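You operate a simulated robot arm through the tools that you are given. There is no shell and no other tool. Be economical: measure what you need, move in short steps, check, and stop when the job is done.

You are at the controls of a simulated robot arm. One attempt, no reset.

TASK
Rub the rust off the motor end cover, then oil its middle.
Fine: red pad for the rust, blue brush and oil tin for the oil; pad and brush go back. Set down upright: blue brush. A coat counts when it lies all over at full strength: go over it till it gets no stronger. What is to be rubbed or washed off counts as gone when no trace of it is left.

It is judged by the outcome, as a careful person would: the job done as asked, and still so three seconds after it is handed in. It fails if anything else is knocked over, pushed out of place, dropped, spilled or broken. Lids that push on must go on centred and level and be pressed home; caps that screw on are set level and turned clockwise until they are tight.

THE ROBOT
A 7-joint arm with a two-finger parallel gripper, fixed in place. Base frame: the origin is at the foot of the arm, x ahead of it, y to its left, z up; the work surface is at about z = 850. Lengths are in mm, angles in degrees, forces in N, time in s.
With the tool pointing down near the work surface it reaches from about 300 to 700 mm from the base axis. Its first joint turns from -66.0 to 66.0 degrees. Payload 1.57 kg.
The tool frame sits at the grasp point between the pads (the TCP): z along the fingers, y along the line on which they close. The tips reach 30 mm beyond it. The gripper opens to 110 mm. The fingers are 24 mm wide and 12 mm thick; the gripper's body (48 by 112 mm) begins 78 mm behind the TCP.
Orientation is that of the tool frame in the base frame, as a unit quaternion [x, y, z, w]. With the fingers straight down and closing along the base's y, the tool's x points along the base's -x, its y along +y and its z along -z.

THE INTERFACE
- The arm moves only by the tool step_arm. Its argument "commands" is one flat list of numbers, 7 for each row, row after row: the shift along the tool's x, y, z in mm, then the turn, a rotation vector about the tool's x, y, z in degrees, then the opening, from 0 (shut) to 1 (fully open). In form: [dx, dy, dz, ax, ay, az, hand, dx, dy, dz, ax, ay, az, hand, ...]. A call has 1 to 12 rows; each row shifts and turns the commanded pose from where the row before left it, along the tool's axes as they then stand. Rows are played at 5 a second. More than 50 mm and 8.6 degrees between two rows, or a gripper value outside its range, and nothing of the call is played. Where a pose cannot be reached the arm comes as near as it can. A force on the tool above 70 N (or 10 N above the force at the start of the call, whichever is more), or a blocked arm, ends the call early, and 0.2 s more pass. Each finger travels about 108 mm/s and halts on what it meets, pressing with about 41 N; the grip force reading is that of the motor and also rises with nothing between the fingers. The clock runs only during rows and for 0.2 s after the last one: add rows that do not move to give the fingers time. The reply holds the time, the measured pose of the TCP, the force on the tool along the base axes, the opening and the grip force, in the units named above and with some noise, with the torque about the TCP (base axes, N m) and any sound that the robot's microphone picked up.
- Cameras (640 x 400 px; columns grow to the right, rows downward): "scene" is fixed at [147.9, -403.8, 1422.8]; the picture's right is [0.84, -0.54, 0.00], its down [-0.25, -0.38, -0.89] and it looks along [0.49, 0.75, -0.45] (base axes); focal length 332 px, centre (320, 200). "wrist" rides on the gripper at [70, 16, -141] in the tool frame; the picture's right is [-0.23, 0.97, 0.00], its down [-0.86, -0.20, -0.48] and it looks along [-0.47, -0.11, 0.88] (tool axes); focal length 222 px, centre (320, 200).
- capture(camera): a new picture of that camera. The clock stands still meanwhile.
- pixel_to_xyz(camera, pixels): for up to 12 pixels [column, row] of the newest picture of that camera ("zoom" is the newest enlarged one), the place [x, y, z] in the base frame of the surface seen there, good to about 2 mm, but the place of the scene camera against the robot may be out by one fixed shift of up to 25 mm in any direction. The clock stands still meanwhile.
- zoom(camera, box): a new picture of the part [left, top, right, bottom] of that camera's present view, enlarged. The clock stands still meanwhile.
- close_job(): hands the job in; it is judged then, once.

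Keep the steps short. Do not move on a guess: measure, check each grasp and each placing, and mend mistakes. In all there are 80 turns and 34 pictures (those below and enlarged ones count). Leave the gripper open and the arm clear of the work at the hand-in unless told otherwise, and finish with a single line.

The tools are called after ">>>" as name(argument=value, ...) on one line, values as JSON. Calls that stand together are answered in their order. step_arm: Moves the arm, as the interface text tells. Its arguments: {"type":"object","properties":{"commands":{"type":"array"}},"required":["commands"]} The other tools are called the same way: capture (camera) takes a picture; pixel_to_xyz (camera, pixels) gives the place of the surface under pixels of a picture; zoom (camera, box) takes an enlarged picture of a part of a camera's view; close_job () hands the job in.

At the start:

```text
time: 0.0
ee_pos: [458.1, 34.7, 1234.6]
ee_rot: [0.001, 1.0, 0.0, 0.002]
force: [-0.1, 0.4, -0.6]
torque: [0.0, 0.03, -0.02]
gripper_width: 110.0
gripper_force: 0.1
```

scene: 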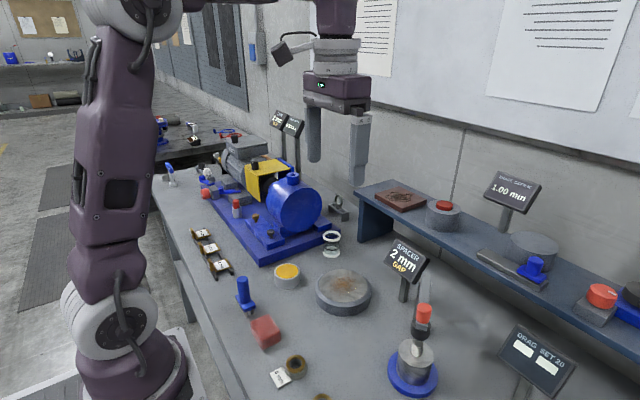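
wrist: 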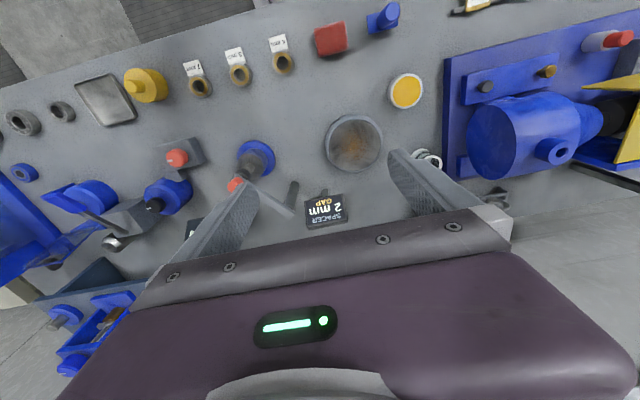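

I see the round cover with rust near scene (343,290), the red pad at (265,330), the blue brush at (244,293) and the yellow-topped tin at (287,275). I'll enlarge this area and measure from the wrist camera.

>>> zoom(camera="scene", box=[210, 220, 402, 360])

>>> pixel_to_xyz(camera="wrist", pixels=[[330, 40], [317, 32], [345, 25], [348, 48], [320, 54], [406, 91], [354, 145], [327, 145], [381, 145], [354, 118], [392, 12], [376, 24]])

>>> zoom(camera="wrist", box=[290, 0, 450, 100])

```text
2.86 times, centred on (306, 290) of scene
```

zoom: 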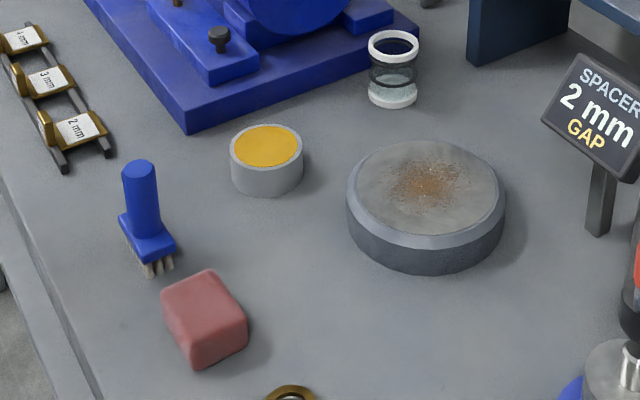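

```text
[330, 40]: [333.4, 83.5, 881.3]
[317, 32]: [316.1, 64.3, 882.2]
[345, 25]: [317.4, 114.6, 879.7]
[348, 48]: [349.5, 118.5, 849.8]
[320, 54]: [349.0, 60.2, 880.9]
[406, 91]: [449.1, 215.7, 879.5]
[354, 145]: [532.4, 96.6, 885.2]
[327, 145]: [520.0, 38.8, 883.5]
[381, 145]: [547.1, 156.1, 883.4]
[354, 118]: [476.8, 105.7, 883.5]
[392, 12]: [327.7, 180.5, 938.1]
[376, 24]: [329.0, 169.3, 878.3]
```

```text
4.00 times, centred on (370, 50) of wrist
```

zoom: 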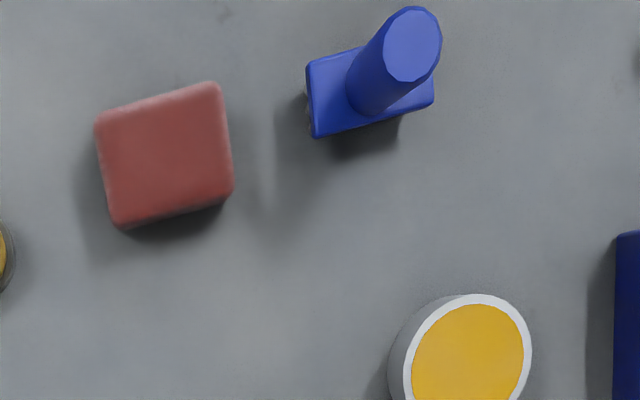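

I'll measure the pad's corners, the brush's block and handle, and the tin's rim in the enlarged picture.

>>> pixel_to_xyz(camera="zoom", pixels=[[103, 125], [212, 90], [226, 187], [122, 217], [165, 155], [314, 70], [320, 128], [425, 98], [412, 45], [394, 375], [526, 350], [470, 350]])

>>> zoom(camera="wrist", box=[290, 80, 450, 180])

```text
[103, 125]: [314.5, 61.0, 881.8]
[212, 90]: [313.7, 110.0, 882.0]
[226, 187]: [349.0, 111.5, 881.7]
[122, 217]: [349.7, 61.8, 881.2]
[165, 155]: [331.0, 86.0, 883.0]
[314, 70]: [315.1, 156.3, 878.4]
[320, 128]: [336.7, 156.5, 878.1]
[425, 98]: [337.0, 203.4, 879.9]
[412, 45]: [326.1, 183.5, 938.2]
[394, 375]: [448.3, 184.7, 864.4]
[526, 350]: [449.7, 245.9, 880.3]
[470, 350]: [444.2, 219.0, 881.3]
```

```text
4.00 times, centred on (370, 130) of wrist
```

zoom: 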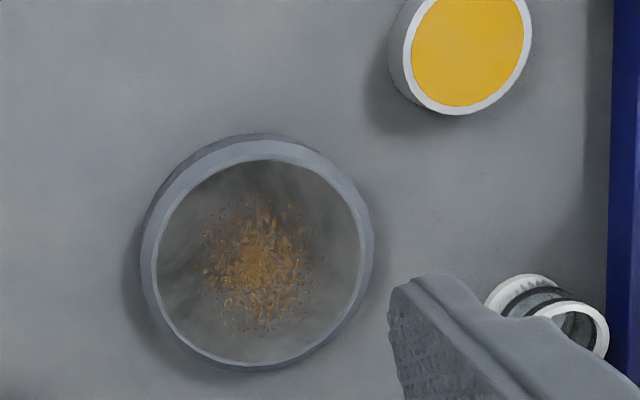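

Next: the cover's rim, the rust's extent and the tin's rim.

>>> pixel_to_xyz(camera="zoom", pixels=[[160, 262], [359, 250], [255, 160], [270, 362], [258, 262], [200, 260], [315, 265], [250, 198], [265, 335], [470, 50], [455, 108], [148, 262]])

```text
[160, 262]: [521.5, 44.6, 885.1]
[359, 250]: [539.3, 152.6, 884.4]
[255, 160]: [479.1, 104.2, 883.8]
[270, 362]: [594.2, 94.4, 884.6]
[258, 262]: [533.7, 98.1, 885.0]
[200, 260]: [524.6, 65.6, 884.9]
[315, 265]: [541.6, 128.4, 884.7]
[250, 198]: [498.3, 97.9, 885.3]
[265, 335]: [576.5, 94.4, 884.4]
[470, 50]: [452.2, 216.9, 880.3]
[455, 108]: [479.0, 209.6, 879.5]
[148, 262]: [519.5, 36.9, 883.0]
```

Measured: the pad is centred at (332,86), about 39 x 52, top 881. The brush is at about (326,181), top 938. The tin is at (450,216), rim 880. The cover is centred at about (535,98), top 885. I'll move to above the pad with the gripper narrowed to about 77 mm so it clears the brush.

>>> step_arm(commands=[15.75, 6.4, 34.3, 0, 0, 0, 0.7, 15.75, 6.4, 34.3, 0, 0, 0, 0.7, 15.75, 6.4, 34.3, 0, 0, 0, 0.7, 15.75, 6.4, 34.3, 0, 0, 0, 0.7, 15.75, 6.4, 34.3, 0, 0, 0, 0.7, 15.75, 6.4, 34.3, 0, 0, 0, 0.7, 15.75, 6.4, 34.3, 0, 0, 0, 0.7, 15.75, 6.5, 34.5, 0, 0, 0, 0.7, 0, 0, 0, 0, 0, 0, 0.7])

>>> capture(camera="wrist")

```text
time: 2.0
ee_pos: [330.1, 83.3, 959.8]
ee_rot: [0.001, 1.0, 0.0, 0.0]
force: [0.6, -0.3, 0.1]
torque: [-0.03, 0.0, 0.01]
gripper_width: 77.0
gripper_force: 0.1
```

```text
28 pictures are left
```

wrist: 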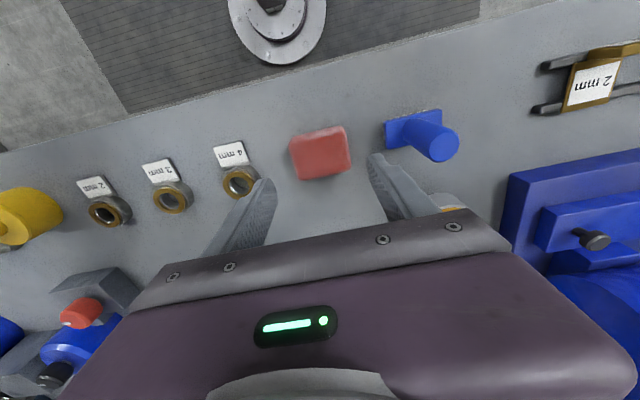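

The pad is at (320,152) and the brush at (425,135). I'll re-measure both from close up.

>>> pixel_to_xyz(camera="wrist", pixels=[[293, 143], [342, 130], [347, 162], [302, 174], [320, 152], [388, 124], [391, 146], [440, 112], [445, 140], [430, 138]])

```text
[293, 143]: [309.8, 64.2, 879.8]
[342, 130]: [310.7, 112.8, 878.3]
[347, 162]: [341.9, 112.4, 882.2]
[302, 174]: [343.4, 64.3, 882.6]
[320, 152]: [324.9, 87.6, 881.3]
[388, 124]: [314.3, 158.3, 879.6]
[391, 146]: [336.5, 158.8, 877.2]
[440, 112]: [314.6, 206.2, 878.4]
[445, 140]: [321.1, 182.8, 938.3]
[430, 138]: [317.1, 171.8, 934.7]
```

Pad centre is about (330,87). I'll go down to TCP z≈892 so the tips are about 12 mm above the table, then close.

>>> step_arm(commands=[0, 1.0, 17, 0, 0, 0, 0.7, 0, 0.5, 17, 0, 0, 0, 0.7, 0, 0, 17, 0, 0, 0, 0.7, 0, 0, 17, 0, 0, 0, 0.7, 0, 0, 0, 0, 0, 0, 0.7, 0, 0, 0, 0, 0, 0, 0.6, 0, 0, 0, 0, 0, 0, 0.45, 0, 0, 0, 0, 0, 0, 0.35, 0, 0, 0, 0, 0, 0, 0.35])

```text
time: 4.0
ee_pos: [331.5, 86.0, 892.9]
ee_rot: [0.001, 1.0, -0.001, 0.001]
force: [0.5, -0.2, 0.2]
torque: [0.0, -0.01, 0.0]
gripper_width: 58.6
gripper_force: 41.1
```

The grip reads 58.6 mm at 41 N, so it's holding the pad. I'll lift and look.

>>> step_arm(commands=[0, 0, 0, 0, 0, 0, 0.3, 0, 0, -15, 0, 0, 0, 0.3, 0, 0, -25, 0, 0, 0, 0.3, 0, 0, -30, 0, 0, 0, 0.3, 0, 0, 0, 0, 0, 0, 0.3])

>>> capture(camera="scene")

```text
time: 5.2
ee_pos: [330.9, 87.2, 963.5]
ee_rot: [0.002, 1.0, -0.001, 0.0]
force: [0.6, -0.8, 0.3]
torque: [0.01, -0.01, 0.05]
gripper_width: 58.6
gripper_force: 40.6
```

```text
27 pictures are left
```

scene: 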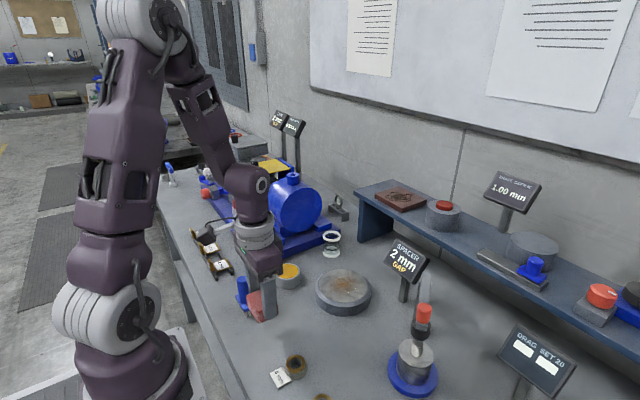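

The pad is held, with its bottom about 43 below the TCP. Before moving over the cover I'll measure the sign at scene (405,260) and the oil ring at (331,240) for clearance.

>>> pixel_to_xyz(camera="scene", pixels=[[405, 262], [395, 240], [428, 262], [403, 299], [331, 233], [343, 285], [287, 270], [423, 310], [295, 178]])

```text
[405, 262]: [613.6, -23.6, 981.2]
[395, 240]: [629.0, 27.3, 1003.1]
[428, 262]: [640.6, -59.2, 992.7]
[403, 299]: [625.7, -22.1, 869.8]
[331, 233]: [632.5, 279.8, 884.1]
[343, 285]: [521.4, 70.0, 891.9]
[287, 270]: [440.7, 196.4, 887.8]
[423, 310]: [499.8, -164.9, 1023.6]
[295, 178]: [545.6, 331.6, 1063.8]
```

Allowing for the scene shift, the sign is at about (622,-6) with its top near 1000, so it's clear. I'll move over the cover's centre (535,98) with the pad 20 mm above it.

>>> step_arm(commands=[-34, 1.8, 0, 0, 0, 0, 0.3, -34, 1.8, 0, 0, 0, 0, 0.3, -34, 1.8, 0, 0, 0, 0, 0.3, -34, 1.8, 3, 0, 0, 0, 0.3, -34, 1.8, 5, 0, 0, 0, 0.3, -34, 1.8, 7, 0, 0, 0, 0.3, 0, 0, 0, 0, 0, 0, 0.3])

>>> capture(camera="wrist")

```text
time: 6.8
ee_pos: [535.5, 98.3, 947.6]
ee_rot: [0.001, 1.0, 0.0, 0.0]
force: [-0.2, -0.5, -0.9]
torque: [-0.02, 0.0, -0.01]
gripper_width: 58.5
gripper_force: 41.4
```

```text
26 pictures are left
```

wrist: 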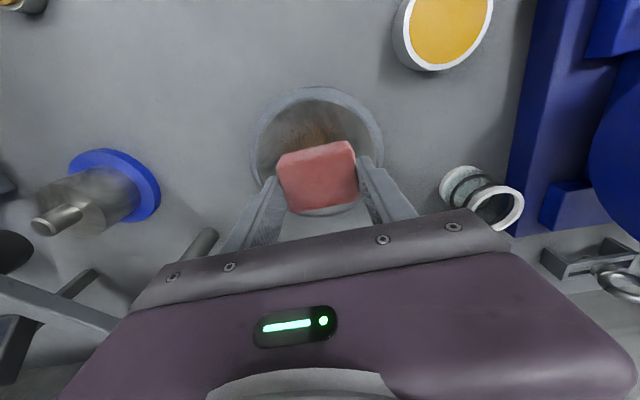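

The pad hangs over the cover's middle. I'll lower it slowly to make contact, watching the force.

>>> step_arm(commands=[0, 0, 8, 0, 0, 0, 0.3, 0, 0, 6, 0, 0, 0, 0.3, 0, 0, 4, 0, 0, 0, 0.3, 0, 0, 2, 0, 0, 0, 0.3, 0, 0, 0, 0, 0, 0, 0.3])

```text
time: 8.0
ee_pos: [534.9, 97.2, 928.3]
ee_rot: [0.0, 1.0, 0.001, 0.0]
force: [0.8, -0.9, -1.2]
torque: [-0.03, -0.01, -0.02]
gripper_width: 58.5
gripper_force: 40.8
```

>>> step_arm(commands=[0, 0, 1, 0, 0, 0, 0.3, 0, 0, 0.5, 0, 0, 0, 0.3, 0, 0, 0, 0, 0, 0, 0.3])

```text
time: 8.8
ee_pos: [535.6, 96.4, 926.5]
ee_rot: [0.001, 1.0, 0.0, 0.001]
force: [1.0, 0.3, 0.8]
torque: [0.01, 0.0, -0.01]
gripper_width: 58.7
gripper_force: 41.0
```

>>> step_arm(commands=[0, 0, 0.7, 0, 0, 0, 0.3, 0, 0, 0.7, 0, 0, 0, 0.3, 0, 0, 0, 0, 0, 0, 0.3])

```text
time: 9.6
ee_pos: [535.9, 97.7, 925.8]
ee_rot: [0.002, 1.0, 0.0, 0.001]
force: [-4.3, -1.5, 21.4]
torque: [-0.01, 0.2, -0.01]
gripper_width: 58.7
gripper_force: 40.9
```

Contact gives 21 N. I'll ease off slightly and try a small stroke.

>>> step_arm(commands=[0, 0, -0.4, 0, 0, 0, 0.3, 5, 0, 0, 0, 0, 0, 0.3, 8, 0, 0, 0, 0, 0, 0.3, 0, 0, 0, 0, 0, 0, 0.3])

>>> zoom(camera="scene", box=[210, 220, 402, 360])

```text
time: 10.6
ee_pos: [521.7, 97.8, 925.7]
ee_rot: [0.0, 1.0, 0.0, 0.002]
force: [7.1, 1.6, 16.0]
torque: [0.08, -0.24, -0.03]
gripper_width: 58.7
gripper_force: 40.8
```

```text
2.86 times, centred on (306, 290) of scene
```

zoom: 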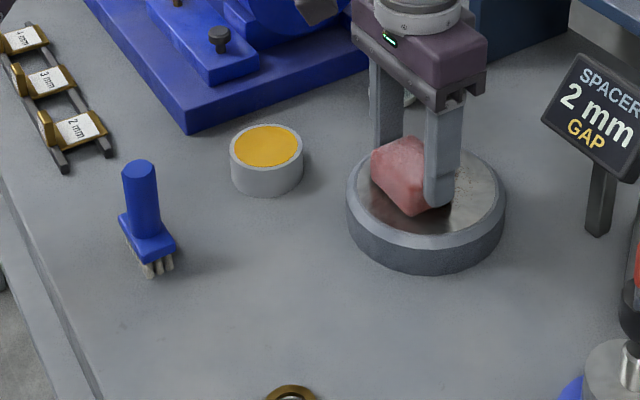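

Rubbing works and the cover stays put. Now a raster of strokes.

>>> step_arm(commands=[18, 0, 0, 0, 0, 0, 0.3, -15, 0, 0, 0, 0, 0, 0.3, -15, 0, 0, 0, 0, 0, 0.3, -15, 0, 0, 0, 0, 0, 0.3, -15, 0, 0, 0, 0, 0, 0.3, 0, -11, 0, 0, 0, 0, 0.3, 0, -11, 0, 0, 0, 0, 0.3, 15, 0, 0, 0, 0, 0, 0.3, 15, 0, 0, 0, 0, 0, 0.3, 15, 0, 0, 0, 0, 0, 0.3, 15, 0, 0, 0, 0, 0, 0.3])

>>> step_arm(commands=[0, 15, 0, 0, 0, 0, 0.3, 0, 15, 0, 0, 0, 0, 0.3, 0, 14, 0, 0, 0, 0, 0.3, -15, 0, 0, 0, 0, 0, 0.3, -15, 0, 0, 0, 0, 0, 0.3, -15, 0, 0, 0, 0, 0, 0.3, -15, 0, 0, 0, 0, 0, 0.3, 0, -15, 0, 0, 0, 0, 0.3, 0, -15, 0, 0, 0, 0, 0.3, 0, -14, 0, 0, 0, 0, 0.3])

```text
time: 13.0
ee_pos: [503.4, 75.3, 924.5]
ee_rot: [0.001, 1.0, -0.001, 0.0]
force: [3.8, 0.6, 6.7]
torque: [-0.02, -0.19, 0.05]
gripper_width: 58.6
gripper_force: 41.0
```

```text
time: 15.2
ee_pos: [564.5, 74.2, 925.5]
ee_rot: [0.0, 1.0, 0.0, 0.001]
force: [0.2, 3.5, 5.7]
torque: [0.15, -0.04, 0.04]
gripper_width: 58.8
gripper_force: 41.2
```

Force is down to about 6 N but still in contact. I'll do a few more strokes at the in-between rows, then lift and look.

>>> step_arm(commands=[0, 12, 0.3, 0, 0, 0, 0.3, 15, 0, 0, 0, 0, 0, 0.3, 15, 0, 0, 0, 0, 0, 0.3, 15, 0, 0, 0, 0, 0, 0.3, 15, 0, 0, 0, 0, 0, 0.3, 0, 12, 0, 0, 0, 0, 0.3, 0, 12, 0, 0, 0, 0, 0.3, -15, 0, 0, 0, 0, 0, 0.3, -15, 0, 0, 0, 0, 0, 0.3, -15, 0, 0, 0, 0, 0, 0.3, -15, 0, 0, 0, 0, 0, 0.3])

>>> step_arm(commands=[0, 0, -10, 0, 0, 0, 0.3, 0, 0, -25, 0, 0, 0, 0.3, 35, -5, -10, 0, 0, 0, 0.3, 40, -5, 0, 0, 0, 0, 0.3, 40, -5, 0, 0, 0, 0, 0.3, 40, -5, 0, 0, 0, 0, 0.3, 0, 0, 0, 0, 0, 0, 0.3])

>>> zoom(camera="scene", box=[280, 240, 400, 330])

```text
time: 17.6
ee_pos: [565.3, 111.9, 926.7]
ee_rot: [0.001, 1.0, 0.001, 0.001]
force: [-4.1, 0.4, 7.1]
torque: [-0.04, 0.12, 0.01]
gripper_width: 58.8
gripper_force: 40.7
```

```text
time: 19.2
ee_pos: [408.8, 91.7, 970.3]
ee_rot: [0.001, 1.0, 0.0, 0.001]
force: [0.0, -1.0, 0.0]
torque: [-0.02, -0.02, 0.0]
gripper_width: 58.6
gripper_force: 41.1
```

```text
4.44 times, centred on (340, 285) of scene
```

zoom: 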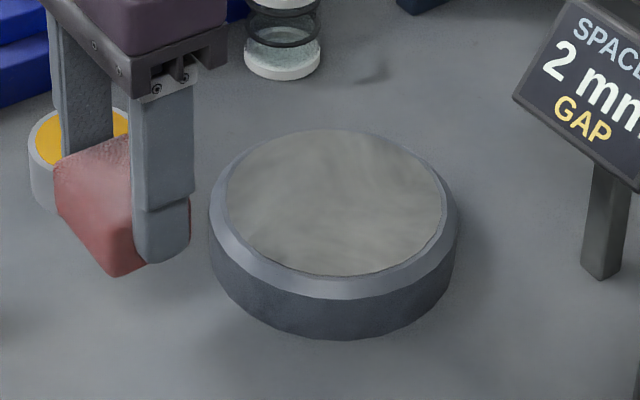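

The cover looks clean from this side. I'll rise to view it straight on with the wrist camera before putting the pad back.

>>> step_arm(commands=[-15, 0, -40, 0, 0, 0, 0.3, -15, 0, -40, 0, 0, 0, 0.3, -15, 0, -40, 0, 0, 0, 0.3, -15, 0, -40, 0, 0, 0, 0.3, 0, 0, -40, 0, 0, 0, 0.3, 0, 0, 0, 0, 0, 0, 0.3])

>>> capture(camera="wrist")

```text
time: 20.6
ee_pos: [469.6, 92.3, 1169.8]
ee_rot: [0.001, 1.0, -0.001, 0.001]
force: [0.1, 0.3, -0.2]
torque: [-0.01, 0.01, -0.02]
gripper_width: 58.7
gripper_force: 41.0
```

```text
23 pictures are left
```

wrist: 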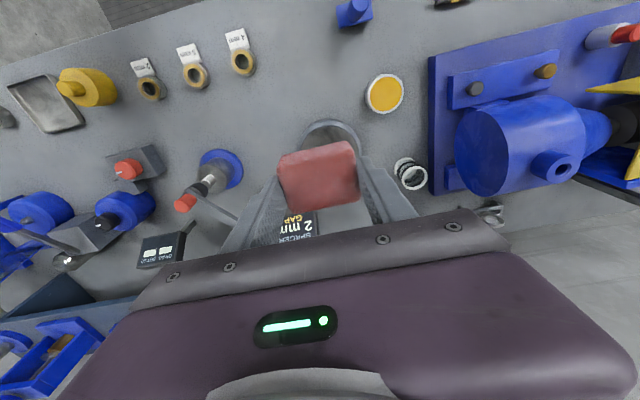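

The pad hides the cover. I'll shift +x and look again.

>>> step_arm(commands=[-30, 0, 0, 0, 0, 0, 0.3, -30, 0, 0, 0, 0, 0, 0.3, -30, 0, 0, 0, 0, 0, 0.3, -30, 0, 0, 0, 0, 0, 0.3, 0, 0, 0, 0, 0, 0, 0.3])

>>> zoom(camera="wrist", box=[240, 40, 400, 140])

```text
time: 21.8
ee_pos: [589.6, 92.2, 1170.5]
ee_rot: [0.001, 1.0, -0.001, 0.0]
force: [-0.4, 0.5, -0.2]
torque: [-0.03, -0.02, -0.02]
gripper_width: 58.7
gripper_force: 41.0
```

```text
4.00 times, centred on (320, 90) of wrist
```

zoom: 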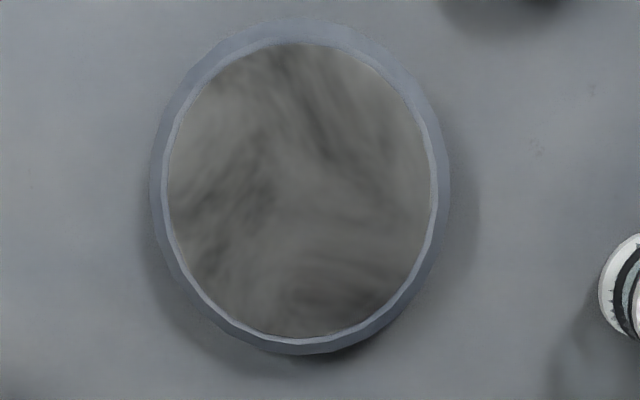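

No rust is left. I'll re-measure the cover's rim, then carry the pad back.

>>> pixel_to_xyz(camera="zoom", pixels=[[172, 190], [430, 195], [300, 48], [302, 332], [300, 190], [155, 190], [446, 195], [285, 22], [300, 350]])

>>> step_arm(commands=[40, 0, 10, 0, 0, 0, 0.3, 40, 0, 10, 0, 0, 0, 0.3, 40, 0, 20, 0, 0, 0, 0.3, 40, 0, 20, 0, 0, 0, 0.3, 40, 0, 30, 0, 0, 0, 0.3, 30, 0, 35, 0, 0, 0, 0.3, 29, -6, 35, 0, 0, 0, 0.3, 0, 0, 40, 0, 0, 0, 0.3, 0, 0, 0, 0, 0, 0, 0.3])

```text
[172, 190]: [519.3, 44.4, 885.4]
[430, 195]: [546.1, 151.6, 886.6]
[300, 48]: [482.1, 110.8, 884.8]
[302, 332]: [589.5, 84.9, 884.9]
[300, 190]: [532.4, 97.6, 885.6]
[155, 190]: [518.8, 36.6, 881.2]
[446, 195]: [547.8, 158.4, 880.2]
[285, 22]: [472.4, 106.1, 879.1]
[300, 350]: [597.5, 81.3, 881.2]
```

```text
time: 23.8
ee_pos: [329.8, 84.4, 969.9]
ee_rot: [0.001, 1.0, 0.001, 0.001]
force: [0.5, -0.1, -0.2]
torque: [0.03, 0.0, 0.01]
gripper_width: 58.7
gripper_force: 41.2
```

The cover hasn't moved; its centre is about (535,98). I'll lower the pad to its old place.

>>> step_arm(commands=[0, 1, 25, 0, 0, 0, 0.3, 0, 0, 25, 0, 0, 0, 0.3, 0, 0, 18, 0, 0, 0, 0.3, 0, 0, 7, 0, 0, 0, 0.3, 0, 0, 1.5, 0, 0, 0, 0.3, 0, 0, 0, 0, 0, 0, 0.3])

```text
time: 25.2
ee_pos: [329.8, 86.3, 894.5]
ee_rot: [0.0, 1.0, 0.001, 0.001]
force: [0.3, 0.0, -0.4]
torque: [0.03, 0.01, 0.01]
gripper_width: 58.7
gripper_force: 41.2
```

>>> step_arm(commands=[0, 0, 1, 0, 0, 0, 0.3, 0, 0, 0.7, 0, 0, 0, 0.3, 0, 0, 0, 0, 0, 0, 0.3])

```text
time: 26.0
ee_pos: [329.7, 85.4, 892.7]
ee_rot: [0.0, 1.0, 0.0, 0.0]
force: [0.4, -0.5, -1.6]
torque: [-0.01, -0.03, 0.0]
gripper_width: 58.5
gripper_force: 41.3
```

The pad is within a millimetre of the table. I'll lower a touch more, then open to 77 mm and rise.

>>> step_arm(commands=[0, 0, 0.8, 0, 0, 0, 0.3, 0, 0, 0, 0, 0, 0, 0.3, 0, 0, 0, 0, 0, 0, 0.58, 0, 0, 0, 0, 0, 0, 0.65, 0, 0, 0, 0, 0, 0, 0.7, 0, 0, -15, 0, 0, 0, 0.7, 0, 0, -30, 0, 0, 0, 0.7, 0, 0, -40, 0, 0, 0, 0.7, 0, 0, -40, 0, 0, 0, 0.7, 0, 0, 0, 0, 0, 0, 0.7])

>>> capture(camera="wrist")

```text
time: 28.2
ee_pos: [330.0, 86.3, 1016.4]
ee_rot: [0.001, 1.0, 0.0, 0.001]
force: [0.1, 0.7, -0.7]
torque: [0.01, 0.03, -0.05]
gripper_width: 77.0
gripper_force: 0.1
```

```text
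21 pictures are left
```

wrist: 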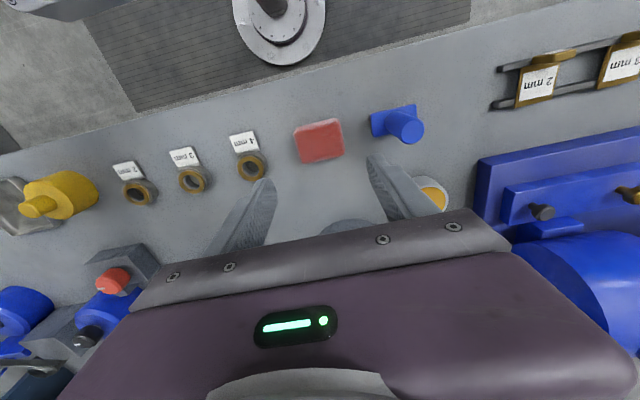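

The pad is back in place. Now I'll look closely at the brush and the tin.

>>> zoom(camera="scene", box=[220, 250, 316, 320])

>>> pixel_to_xyz(camera="wrist", pixels=[[406, 127], [418, 126], [398, 131], [408, 138], [374, 113], [377, 133], [413, 107], [417, 116]])

```text
5.71 times, centred on (268, 285) of scene
```

zoom: 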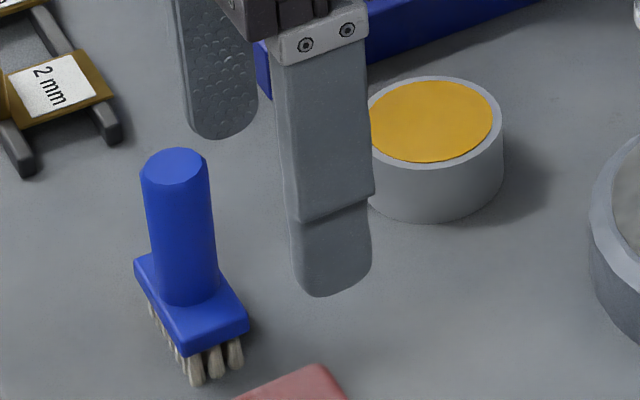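

```text
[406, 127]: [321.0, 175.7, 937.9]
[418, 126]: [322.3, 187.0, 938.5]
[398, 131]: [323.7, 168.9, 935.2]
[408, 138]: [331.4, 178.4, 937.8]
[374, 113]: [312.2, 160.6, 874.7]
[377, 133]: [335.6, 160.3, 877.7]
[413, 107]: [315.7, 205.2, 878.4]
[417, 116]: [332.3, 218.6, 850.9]
```

Handle centre is at about (326,180). I'll move over it at height with the fingers 55 mm apart, then check.

>>> step_arm(commands=[2, 31, 0, 0, 0, 0, 0.6, 2, 31, 0, 0, 0, 0, 0.5, 0, 32, 0, 0, 0, 0, 0.5, 0, 0, 20, 0, 0, 0, 0.5, 0, 0, 0, 0, 0, 0, 0.5, 0, 0, 0, 0, 0, 0, 0.5])

>>> capture(camera="wrist")

```text
time: 29.6
ee_pos: [326.1, 180.6, 997.1]
ee_rot: [0.001, 1.0, 0.0, 0.002]
force: [-0.4, -0.7, -0.6]
torque: [0.04, 0.01, 0.01]
gripper_width: 55.1
gripper_force: 0.1
```

```text
19 pictures are left
```

wrist: 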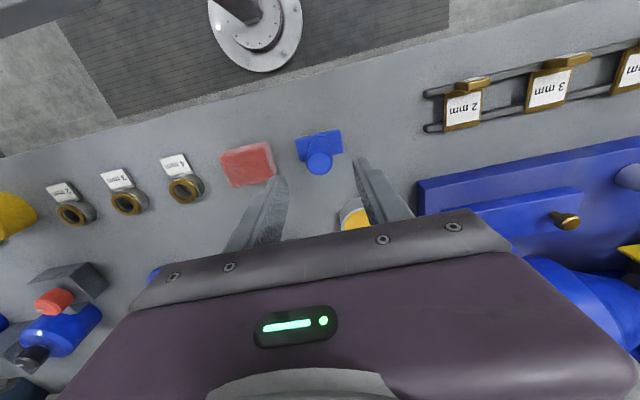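

>>> pixel_to_xyz(camera="wrist", pixels=[[320, 160], [310, 162], [330, 158], [321, 170], [318, 152], [298, 143], [338, 134], [342, 152]])

>>> step_arm(commands=[0, 0, 25, 0, 0, 0, 0.5, 0, 0, 25, 0, 0, 0, 0.5, 0, 0, 25, 0, 0, 0, 0.5, 0, 0, 3, 0, 0, 0, 0.5, 0, 0, 0, 0, 0, 0, 0.5])

```text
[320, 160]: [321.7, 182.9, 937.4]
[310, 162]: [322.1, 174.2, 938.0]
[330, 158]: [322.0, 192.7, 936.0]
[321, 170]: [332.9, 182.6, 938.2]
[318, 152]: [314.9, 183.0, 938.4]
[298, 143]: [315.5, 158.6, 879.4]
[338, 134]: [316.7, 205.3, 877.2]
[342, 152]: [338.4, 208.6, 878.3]
```

```text
time: 30.8
ee_pos: [325.6, 180.3, 918.1]
ee_rot: [0.0, 1.0, -0.001, 0.001]
force: [0.5, 0.2, -0.4]
torque: [-0.02, -0.02, -0.01]
gripper_width: 55.0
gripper_force: 0.1
```

Handle centre is at about (325,182.5). I'll shift 2 mm and close gently.

>>> step_arm(commands=[0.5, 2, 0, 0, 0, 0, 0.5, 0, 0, 0, 0, 0, 0, 0.4, 0, 0, 0, 0, 0, 0, 0.3, 0, 0, 0, 0, 0, 0, 0.2, 0, 0, 0, 0, 0, 0, 0.1, 0, 0, 0, 0, 0, 0, 0.05, 0, 0, 0, 0, 0, 0, 0.05])

```text
time: 32.4
ee_pos: [326.1, 182.6, 918.9]
ee_rot: [0.001, 1.0, 0.0, 0.001]
force: [-0.6, -0.6, -0.3]
torque: [-0.02, 0.02, 0.0]
gripper_width: 24.8
gripper_force: 35.9
```

The brush handle is held at 24.8 mm. I'll lift and carry it toward the tin, staying above the rim.

>>> step_arm(commands=[0, 0, -10, 0, 0, 0, 0.05, 0, 0, -30, 0, 0, 0, 0.05, 0, 0, -30, 0, 0, 0, 0.05, -30, 8, 0, 0, 0, 0, 0.05, -30, 8, 0, 0, 0, 0, 0.05, -30, 8, 0, 0, 0, 0, 0.05, -33, 8.5, 0, 0, 0, 0, 0.05, 0, 0, 0, 0, 0, 0, 0.05])

>>> capture(camera="wrist")

>>> zoom(camera="scene", box=[220, 220, 364, 325])

```text
time: 34.2
ee_pos: [448.6, 215.1, 987.7]
ee_rot: [0.0, 1.0, -0.002, 0.0]
force: [0.2, 0.5, -0.6]
torque: [-0.04, -0.02, -0.01]
gripper_width: 24.7
gripper_force: 36.1
```

```text
18 pictures are left
```

wrist: 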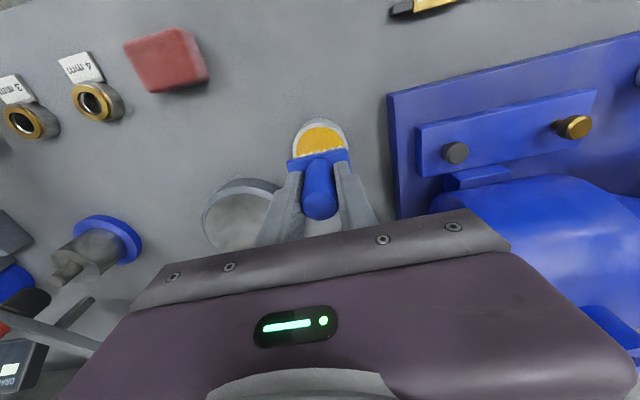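

```text
3.81 times, centred on (292, 272) of scene
```

zoom: 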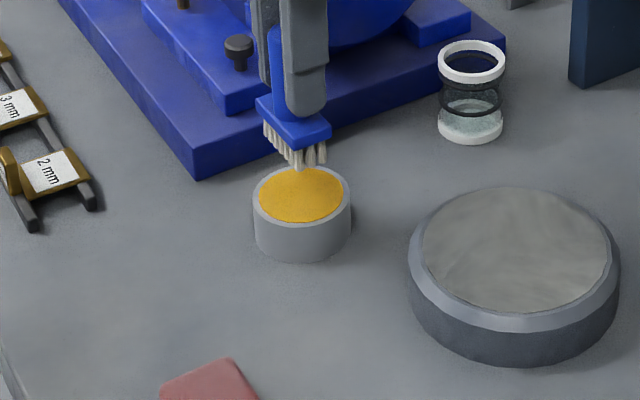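

The brush is over the tin. I'll check the motor's edge for gripper clearance, and the tin's rim.

>>> pixel_to_xyz(camera="wrist", pixels=[[440, 215], [500, 190], [480, 230], [293, 148], [320, 121], [347, 148], [320, 140], [455, 152], [296, 150], [342, 147]])

>>> pixel_to_xyz(camera="zoom", pixels=[[257, 193], [348, 193], [304, 220], [302, 197], [345, 150], [420, 60], [300, 168], [326, 160]])

```text
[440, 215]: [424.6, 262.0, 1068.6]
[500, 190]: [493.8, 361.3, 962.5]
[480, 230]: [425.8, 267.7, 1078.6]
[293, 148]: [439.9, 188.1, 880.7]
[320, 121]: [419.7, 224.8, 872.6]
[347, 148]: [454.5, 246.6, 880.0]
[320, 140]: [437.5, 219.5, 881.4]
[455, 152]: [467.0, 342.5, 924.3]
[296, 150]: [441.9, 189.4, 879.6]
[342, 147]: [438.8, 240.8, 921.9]
```

```text
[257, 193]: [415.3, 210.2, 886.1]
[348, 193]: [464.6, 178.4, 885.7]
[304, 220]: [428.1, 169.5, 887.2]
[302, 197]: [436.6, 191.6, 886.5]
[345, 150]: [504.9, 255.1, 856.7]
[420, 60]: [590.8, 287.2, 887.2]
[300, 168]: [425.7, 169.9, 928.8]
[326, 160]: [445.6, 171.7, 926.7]
```

Tin centre is about (448.5,217), with room for the bristles. I'll descend in stages: the tips should reach the oil at TCP z≈948.

>>> step_arm(commands=[0, 1.7, 12, 0, 0, 0, 0.05, 0, 0, 12, 0, 0, 0, 0.05, 0, 0, 10, 0, 0, 0, 0.05, 0, 0, 4, 0, 0, 0, 0.05, 0, 0, 3, 0, 0, 0, 0.05, 0, 0, 0, 0, 0, 0, 0.05])

>>> zoom(camera="scene", box=[240, 230, 336, 300])

```text
time: 35.6
ee_pos: [448.7, 215.9, 948.2]
ee_rot: [0.001, 1.0, 0.001, 0.0]
force: [-2.8, -1.6, 20.1]
torque: [-0.01, 0.31, 0.01]
gripper_width: 24.4
gripper_force: 36.4
```

```text
5.71 times, centred on (288, 265) of scene
```

zoom: 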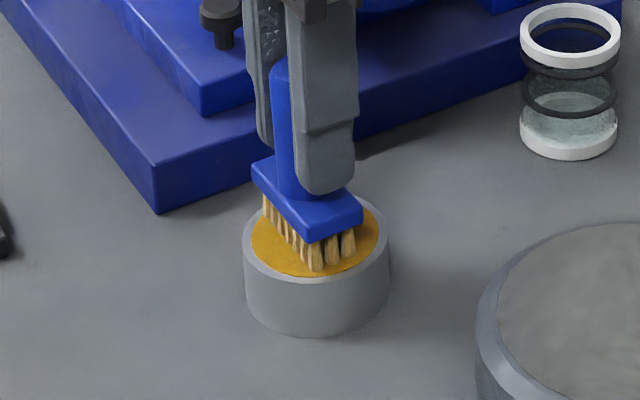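

The brush touched the oil at 948 with 20 N, and the bristles have taken it up. I'll rise, let it settle, and carry it over the cover's centre.

>>> step_arm(commands=[0, 0, -5, 0, 0, 0, 0.05, 0, 0, -15, 0, 0, 0, 0.05, 0, 0, -15, 0, 0, 0, 0.05, 0, 0, 0, 0, 0, 0, 0.05, -22, -30, 0, 0, 0, 0, 0.05, -22, -30, 0, 0, 0, 0, 0.05, -22, -30, 0, 0, 0, 0, 0.05, -20, -28.5, 0, 0, 0, 0, 0.05, 0, 0, 10, 0, 0, 0, 0.05, 0, 0, 10, 0, 0, 0, 0.05, 0, 0, 5, 0, 0, 0, 0.05, 0, 0, 0, 0, 0, 0, 0.05])

```text
time: 38.2
ee_pos: [535.1, 97.7, 957.1]
ee_rot: [0.0, 1.0, 0.0, 0.001]
force: [0.3, -0.1, -0.3]
torque: [0.02, -0.01, 0.02]
gripper_width: 24.4
gripper_force: 36.5
```

>>> step_arm(commands=[0, 0, 2, 0, 0, 0, 0.05, 0, 0, 1.5, 0, 0, 0, 0.05, 0, 0, 0, 0, 0, 0, 0.05])

```text
time: 39.0
ee_pos: [535.9, 98.1, 954.2]
ee_rot: [0.001, 1.0, 0.0, 0.001]
force: [0.3, 0.9, -1.1]
torque: [-0.01, -0.01, 0.01]
gripper_width: 24.7
gripper_force: 36.3
```

>>> step_arm(commands=[0, 0, 0.7, 0, 0, 0, 0.05, 0, 0, 0.5, 0, 0, 0, 0.05, 0, 0, 0, 0, 0, 0, 0.05])

```text
time: 39.8
ee_pos: [534.0, 97.2, 952.7]
ee_rot: [0.001, 1.0, 0.001, 0.001]
force: [0.0, 0.2, -1.6]
torque: [-0.02, 0.0, 0.03]
gripper_width: 24.8
gripper_force: 36.5
```

>>> step_arm(commands=[0, 0, 0.6, 0, 0, 0, 0.05, 0, 0, 0, 0, 0, 0, 0.05])

```text
time: 40.4
ee_pos: [536.1, 98.5, 952.1]
ee_rot: [0.001, 1.0, 0.0, 0.001]
force: [-0.3, 0.3, -1.0]
torque: [0.03, 0.0, 0.01]
gripper_width: 24.6
gripper_force: 35.7
```

>>> step_arm(commands=[0, 0, 0.6, 0, 0, 0, 0.05, 0, 0, 0.5, 0, 0, 0, 0.05, 0, 0, 0, 0, 0, 0, 0.05])

>>> zoom(camera="scene", box=[290, 240, 398, 320])

```text
time: 41.2
ee_pos: [535.0, 97.6, 952.4]
ee_rot: [0.001, 1.0, 0.0, 0.002]
force: [-1.9, 0.1, 21.1]
torque: [-0.01, 0.13, 0.06]
gripper_width: 24.9
gripper_force: 36.8
```

```text
5.00 times, centred on (344, 280) of scene
```

zoom: 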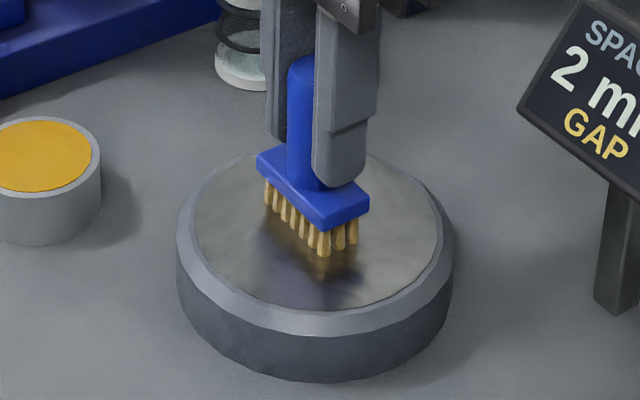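

Contact at 21 N. I'll ease a little, stroke ±25 mm in x over the middle, then lift and look at the mark.

>>> step_arm(commands=[0, 0, -0.3, 0, 0, 0, 0.05, 12, 0, 0, 0, 0, 0, 0.05, 13, 0, 0, 0, 0, 0, 0.05, -12, 0, 0, 0, 0, 0, 0.05, -13, 0, 0, 0, 0, 0, 0.05, -12, 0, 0, 0, 0, 0, 0.05, -13, 0, 0, 0, 0, 0, 0.05, 0, 0, 0, 0, 0, 0, 0.05])

>>> zoom(camera="scene", box=[290, 240, 398, 320])

```text
time: 43.0
ee_pos: [558.8, 98.1, 951.1]
ee_rot: [0.001, 1.0, 0.0, 0.001]
force: [-5.1, 1.1, 11.0]
torque: [-0.03, 0.24, 0.01]
gripper_width: 24.4
gripper_force: 36.4
```

```text
5.00 times, centred on (344, 280) of scene
```

zoom: 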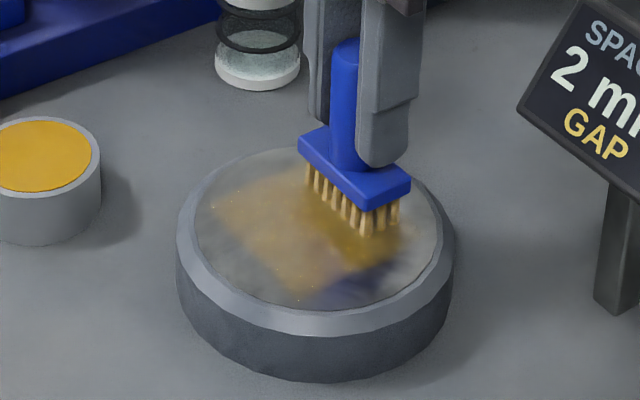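

The oil goes on. I'll stroke the left and right parts too.

>>> step_arm(commands=[0, 10, 0.2, 0, 0, 0, 0.05, 0, 10, 0, 0, 0, 0, 0.05, 13, 0, 0, 0, 0, 0, 0.05, 12, 0, 0, 0, 0, 0, 0.05, 12, 0, 0, 0, 0, 0, 0.05, 13, 0, 0, 0, 0, 0, 0.05, 0, -10, 0, 0, 0, 0, 0.05, 0, -10, 0, 0, 0, 0, 0.05, 0, -10, 0, 0, 0, 0, 0.05, 0, -10, 0, 0, 0, 0, 0.05])

>>> step_arm(commands=[-13, 0, 0, 0, 0, 0, 0.05, -12, 0, 0, 0, 0, 0, 0.05, -12, 0, 0, 0, 0, 0, 0.05, -13, 0, 0, 0, 0, 0, 0.05, -8, 20, 0, 0, 0, 0, 0.05, 15, 0, 0, 0, 0, 0, 0.05, 15, 0, 0, 0, 0, 0, 0.05, 15, 0, 0, 0, 0, 0, 0.05, 15, 0, 0, 0, 0, 0, 0.05, 6, 0, 0, 0, 0, 0, 0.05])

>>> step_arm(commands=[0, 0, -10, 0, 0, 0, 0.05, 0, 0, -25, 0, 0, 0, 0.05, 14, 30, 0, 0, 0, 0, 0.05, 14, 30, 0, 0, 0, 0, 0.05, 14, 30, 0, 0, 0, 0, 0.05, 11.5, 28.5, 0, 0, 0, 0, 0.05, 0, 0, 0, 0, 0, 0, 0.05])

>>> zoom(camera="scene", box=[250, 235, 394, 330])

```text
time: 45.2
ee_pos: [509.2, 79.2, 951.7]
ee_rot: [0.0, 1.0, 0.001, 0.0]
force: [0.3, 9.8, 23.4]
torque: [0.15, 0.01, -0.05]
gripper_width: 24.6
gripper_force: 35.9
```

```text
time: 47.4
ee_pos: [502.3, 96.6, 951.7]
ee_rot: [0.0, 1.0, 0.0, 0.001]
force: [5.5, 0.1, 12.0]
torque: [0.02, -0.43, 0.03]
gripper_width: 24.6
gripper_force: 36.5
```

```text
time: 49.0
ee_pos: [448.6, 217.5, 985.3]
ee_rot: [0.001, 1.0, -0.001, 0.001]
force: [0.0, -0.7, -0.9]
torque: [-0.04, 0.02, 0.04]
gripper_width: 24.6
gripper_force: 35.9
```

```text
4.21 times, centred on (322, 282) of scene
```

zoom: 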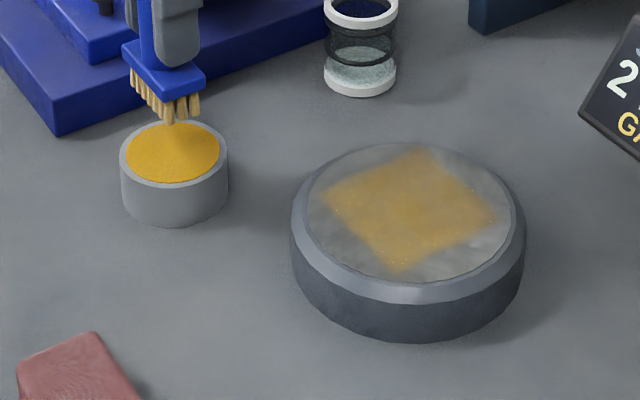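

The coat is a yellow square, still faint. I'll measure its corners, then dip again.

>>> pixel_to_xyz(camera="zoom", pixels=[[325, 200], [430, 152], [497, 220], [395, 270], [410, 210], [310, 212], [512, 215], [405, 152], [400, 282]])

>>> step_arm(commands=[0, 0, 15, 0, 0, 0, 0.05, 0, 0, 13, 0, 0, 0, 0.05, 0, 0, 6, 0, 0, 0, 0.05, 0, 0, 3, 0, 0, 0, 0.05, 0, 0, 0.7, 0, 0, 0, 0.05, 0, 0, 0, 0, 0, 0, 0.05])

```text
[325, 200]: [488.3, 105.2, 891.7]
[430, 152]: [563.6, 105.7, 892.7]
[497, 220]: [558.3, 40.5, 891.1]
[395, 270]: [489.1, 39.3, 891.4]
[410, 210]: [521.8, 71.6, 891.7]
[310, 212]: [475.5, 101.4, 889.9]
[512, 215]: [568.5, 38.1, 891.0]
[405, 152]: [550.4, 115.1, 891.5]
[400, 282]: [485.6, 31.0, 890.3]
```

```text
time: 50.4
ee_pos: [448.0, 216.9, 948.6]
ee_rot: [0.001, 1.0, 0.001, 0.001]
force: [-1.1, -1.0, -0.9]
torque: [0.02, -0.02, 0.0]
gripper_width: 24.6
gripper_force: 36.3
```

Not touching yet. I'll go a little lower.

>>> step_arm(commands=[0, 0, 0.7, 0, 0, 0, 0.05, 0, 0, 0.5, 0, 0, 0, 0.05, 0, 0, 0, 0, 0, 0, 0.05])

```text
time: 51.2
ee_pos: [448.8, 216.2, 947.6]
ee_rot: [0.002, 1.0, 0.0, 0.001]
force: [-0.7, 0.5, 1.8]
torque: [0.02, 0.08, 0.02]
gripper_width: 24.6
gripper_force: 35.9
```

Light touch. I'll press 0.5 mm more, hold, rise, and carry the brush to the cover's near side.

>>> step_arm(commands=[0, 0, 0.5, 0, 0, 0, 0.05, 0, 0, 0, 0, 0, 0, 0.05, 0, 0, -5, 0, 0, 0, 0.05, 0, 0, -30, 0, 0, 0, 0.05, 0, 0, 0, 0, 0, 0, 0.05, -14, -30, 0, 0, 0, 0, 0.05, -14, -30, 0, 0, 0, 0, 0.05, -14, -30, 0, 0, 0, 0, 0.05, -11.5, -28.5, 0, 0, 0, 0, 0.05, 0, 0, 20, 0, 0, 0, 0.05, 0, 0, 10, 0, 0, 0, 0.05, 0, 0, 0, 0, 0, 0, 0.05])

```text
time: 53.8
ee_pos: [502.0, 98.7, 951.9]
ee_rot: [0.002, 1.0, 0.0, 0.0]
force: [0.0, -0.1, -0.9]
torque: [0.03, 0.01, 0.0]
gripper_width: 24.6
gripper_force: 36.4
```

>>> step_arm(commands=[0, 0, 0.6, 0, 0, 0, 0.05, 0, 0, 0.6, 0, 0, 0, 0.05, 0, 0, 0, 0, 0, 0, 0.05])

```text
time: 54.6
ee_pos: [501.3, 98.9, 950.4]
ee_rot: [0.0, 1.0, 0.0, 0.001]
force: [-2.0, 0.8, 11.7]
torque: [0.02, 0.03, -0.02]
gripper_width: 24.6
gripper_force: 36.0
```

Good contact at 12 N. Stroking the whole middle now.

>>> step_arm(commands=[0, 11, 0, 0, 0, 0, 0.05, 0, 11, 0, 0, 0, 0, 0.05, -13, 0, 0, 0, 0, 0, 0.05, -13, 0, 0, 0, 0, 0, 0.05, -13, 0, 0, 0, 0, 0, 0.05, -13, 0, 0, 0, 0, 0, 0.05, -13, 0, 0, 0, 0, 0, 0.05, 0, -11, 0, 0, 0, 0, 0.05, 0, -11, 0, 0, 0, 0, 0.05, 0, -11, 0, 0, 0, 0, 0.05, 0, -11, 0, 0, 0, 0, 0.05])

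>>> step_arm(commands=[13, 0, 0, 0, 0, 0, 0.05, 13, 0, 0, 0, 0, 0, 0.05, 13, 0, 0, 0, 0, 0, 0.05, 13, 0, 0, 0, 0, 0, 0.05, 13, 0, 0, 0, 0, 0, 0.05, 0, 11, 0, 0, 0, 0, 0.05, 0, 11, 0, 0, 0, 0, 0.05, -13, 0, 0, 0, 0, 0, 0.05, -13, 0, 0, 0, 0, 0, 0.05, -13, 0, 0, 0, 0, 0, 0.05, -13, 0, 0, 0, 0, 0, 0.05, -13, 0, 0, 0, 0, 0, 0.05])

>>> step_arm(commands=[0, 0, -10, 0, 0, 0, 0.05, 0, 0, -25, 0, 0, 0, 0.05, 24, 24, 0, 0, 0, 0, 0.05, 24, 24, 0, 0, 0, 0, 0.05, 24, 24, 0, 0, 0, 0, 0.05, 24, 24, 0, 0, 0, 0, 0.05, 22.5, 22.5, 0, 0, 0, 0, 0.05, 0, 0, 0, 0, 0, 0, 0.05])

>>> zoom(camera="scene", box=[250, 235, 394, 330])

```text
time: 57.0
ee_pos: [566.6, 75.8, 950.4]
ee_rot: [0.0, 1.0, 0.0, 0.002]
force: [0.2, 12.2, 24.7]
torque: [0.15, -0.27, 0.09]
gripper_width: 24.7
gripper_force: 36.5
```

```text
time: 59.6
ee_pos: [566.4, 98.1, 950.4]
ee_rot: [0.0, 1.0, 0.001, 0.001]
force: [-7.4, 0.0, 16.3]
torque: [0.03, 0.25, 0.03]
gripper_width: 24.6
gripper_force: 36.6
```

```text
time: 61.4
ee_pos: [447.4, 216.0, 985.7]
ee_rot: [0.001, 1.0, -0.001, 0.002]
force: [0.1, 0.0, -0.7]
torque: [0.01, 0.0, -0.02]
gripper_width: 24.7
gripper_force: 35.9
```

```text
4.21 times, centred on (322, 282) of scene
```

zoom: 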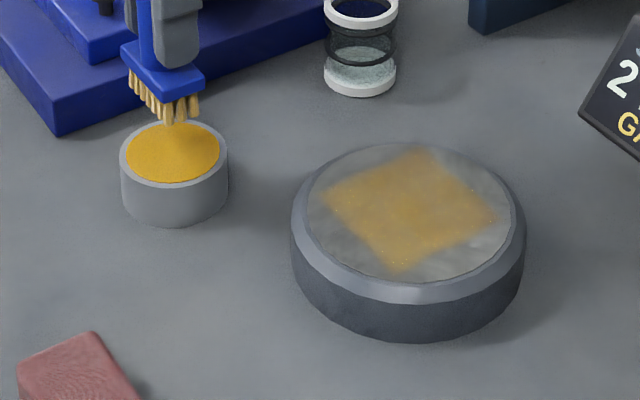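

The outline is the same, so the oiled patch is a fixed area. It's slightly stronger now. One more dip and full pass to check that it has stopped getting stronger.

>>> step_arm(commands=[0, 0, 15, 0, 0, 0, 0.05, 0, 0, 13, 0, 0, 0, 0.05, 0, 0, 6, 0, 0, 0, 0.05, 0, 0, 3, 0, 0, 0, 0.05, 0, 0, 1.5, 0, 0, 0, 0.05, 0, 0, 0, 0, 0, 0, 0.05])

```text
time: 62.8
ee_pos: [448.2, 216.6, 946.5]
ee_rot: [0.001, 1.0, 0.0, 0.0]
force: [0.1, -0.2, -0.6]
torque: [-0.01, -0.02, 0.0]
gripper_width: 24.5
gripper_force: 36.2
```

>>> step_arm(commands=[0, 0, 0.6, 0, 0, 0, 0.05, 0, 0, 0.5, 0, 0, 0, 0.05, 0, 0, 0, 0, 0, 0, 0.05])

```text
time: 63.6
ee_pos: [449.5, 216.5, 946.1]
ee_rot: [0.0, 1.0, 0.0, 0.0]
force: [-5.7, -0.8, 24.6]
torque: [-0.02, 0.21, -0.03]
gripper_width: 24.5
gripper_force: 36.6
```

Touching at 25 N, brush loaded. I'll rise and carry it to the cover's near-left corner of the patch.

>>> step_arm(commands=[0, 0, -5, 0, 0, 0, 0.05, 0, 0, -30, 0, 0, 0, 0.05, 0, 0, 0, 0, 0, 0, 0.05, -14, -30, 0, 0, 0, 0, 0.05, -14, -30, 0, 0, 0, 0, 0.05, -14, -30, 0, 0, 0, 0, 0.05, -14.5, -27, 0, 0, 0, 0, 0.05, 0, 0, 20, 0, 0, 0, 0.05, 0, 0, 9.7, 0, 0, 0, 0.05, 0, 0, 0.7, 0, 0, 0, 0.05, 0, 0, 0, 0, 0, 0, 0.05])

```text
time: 66.0
ee_pos: [505.8, 99.4, 949.9]
ee_rot: [0.001, 1.0, 0.0, 0.001]
force: [-1.6, -1.6, 13.0]
torque: [-0.04, 0.02, -0.04]
gripper_width: 24.5
gripper_force: 35.8
```

Contact at 13 N. Another full pass with rows at y≈118, 98 and 78.

>>> step_arm(commands=[0, 9, 0, 0, 0, 0, 0.05, 0, 9, 0, 0, 0, 0, 0.05, -12, 0, 0, 0, 0, 0, 0.05, -12, 0, 0, 0, 0, 0, 0.05, -12, 0, 0, 0, 0, 0, 0.05, -12, 0, 0, 0, 0, 0, 0.05, -12, 0, 0, 0, 0, 0, 0.05, 0, -10, 0, 0, 0, 0, 0.05, 0, -10, 0, 0, 0, 0, 0.05, 0, -10, 0, 0, 0, 0, 0.05, 0, -10, 0, 0, 0, 0, 0.05])

>>> step_arm(commands=[12, 0, 0, 0, 0, 0, 0.05, 12, 0, 0, 0, 0, 0, 0.05, 12, 0, 0, 0, 0, 0, 0.05, 12, 0, 0, 0, 0, 0, 0.05, 14, 0, 0, 0, 0, 0, 0.05, 0, 10, 0, 0, 0, 0, 0.05, 0, 10, 0, 0, 0, 0, 0.05, -12, 0, 0, 0, 0, 0, 0.05, -12, 0, 0, 0, 0, 0, 0.05, -12, 0, 0, 0, 0, 0, 0.05, -12, 0, 0, 0, 0, 0, 0.05, -14, 0, 0, 0, 0, 0, 0.05])

>>> step_arm(commands=[0, 0, -10, 0, 0, 0, 0.05, 0, 0, -25, 0, 0, 0, 0.05, 24, 24, 0, 0, 0, 0, 0.05, 24, 24, 0, 0, 0, 0, 0.05, 24, 24, 0, 0, 0, 0, 0.05, 24, 24, 0, 0, 0, 0, 0.05, 22.5, 22.5, 0, 0, 0, 0, 0.05, 0, 0, 0, 0, 0, 0, 0.05])

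>>> zoom(camera="scene", box=[250, 235, 394, 330])

```text
time: 68.4
ee_pos: [564.3, 77.7, 951.0]
ee_rot: [0.001, 1.0, -0.001, 0.001]
force: [-0.9, 2.9, 5.6]
torque: [0.03, -0.07, 0.08]
gripper_width: 24.4
gripper_force: 36.6
```

```text
time: 71.0
ee_pos: [565.4, 98.2, 950.0]
ee_rot: [0.001, 1.0, 0.0, 0.001]
force: [0.8, -0.4, -0.7]
torque: [-0.05, 0.03, 0.01]
gripper_width: 24.7
gripper_force: 36.1
```

```text
time: 72.8
ee_pos: [445.3, 216.5, 985.8]
ee_rot: [0.0, 1.0, 0.001, 0.001]
force: [-0.6, -0.2, -1.2]
torque: [-0.01, 0.0, -0.01]
gripper_width: 24.6
gripper_force: 35.4
```

```text
4.21 times, centred on (322, 282) of scene
```

zoom: 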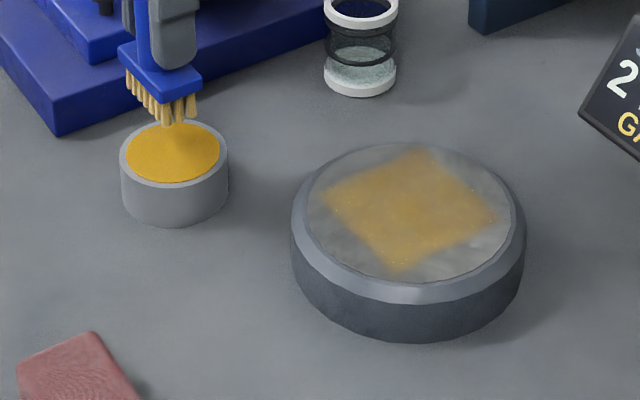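

It looks about the same as before, but the last row lost contact. I'll look from above with the wrist camera to judge evenness.

>>> step_arm(commands=[0, 0, -40, 0, 0, 0, 0.05, 0, 0, -40, 0, 0, 0, 0.05, 0, 0, -40, 0, 0, 0, 0.05, -34, -28, 0, 0, 0, 0, 0.05, -34, -28, 0, 0, 0, 0, 0.05, -34, -28, 0, 0, 0, 0, 0.05, -34, -28, 0, 0, 0, 0, 0.05, 0, 0, 0, 0, 0, 0, 0.05])

>>> zoom(camera="wrist", box=[240, 20, 400, 120])

```text
time: 74.6
ee_pos: [583.1, 102.2, 1104.7]
ee_rot: [0.001, 1.0, 0.0, 0.0]
force: [0.6, -0.2, -0.1]
torque: [-0.01, -0.01, 0.01]
gripper_width: 24.4
gripper_force: 36.4
```

```text
4.00 times, centred on (320, 70) of wrist
```

zoom: 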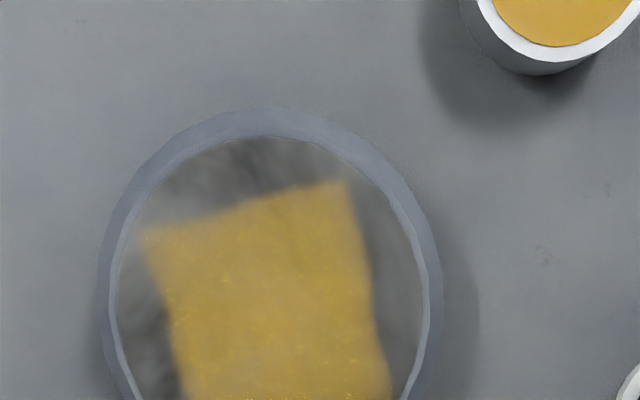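

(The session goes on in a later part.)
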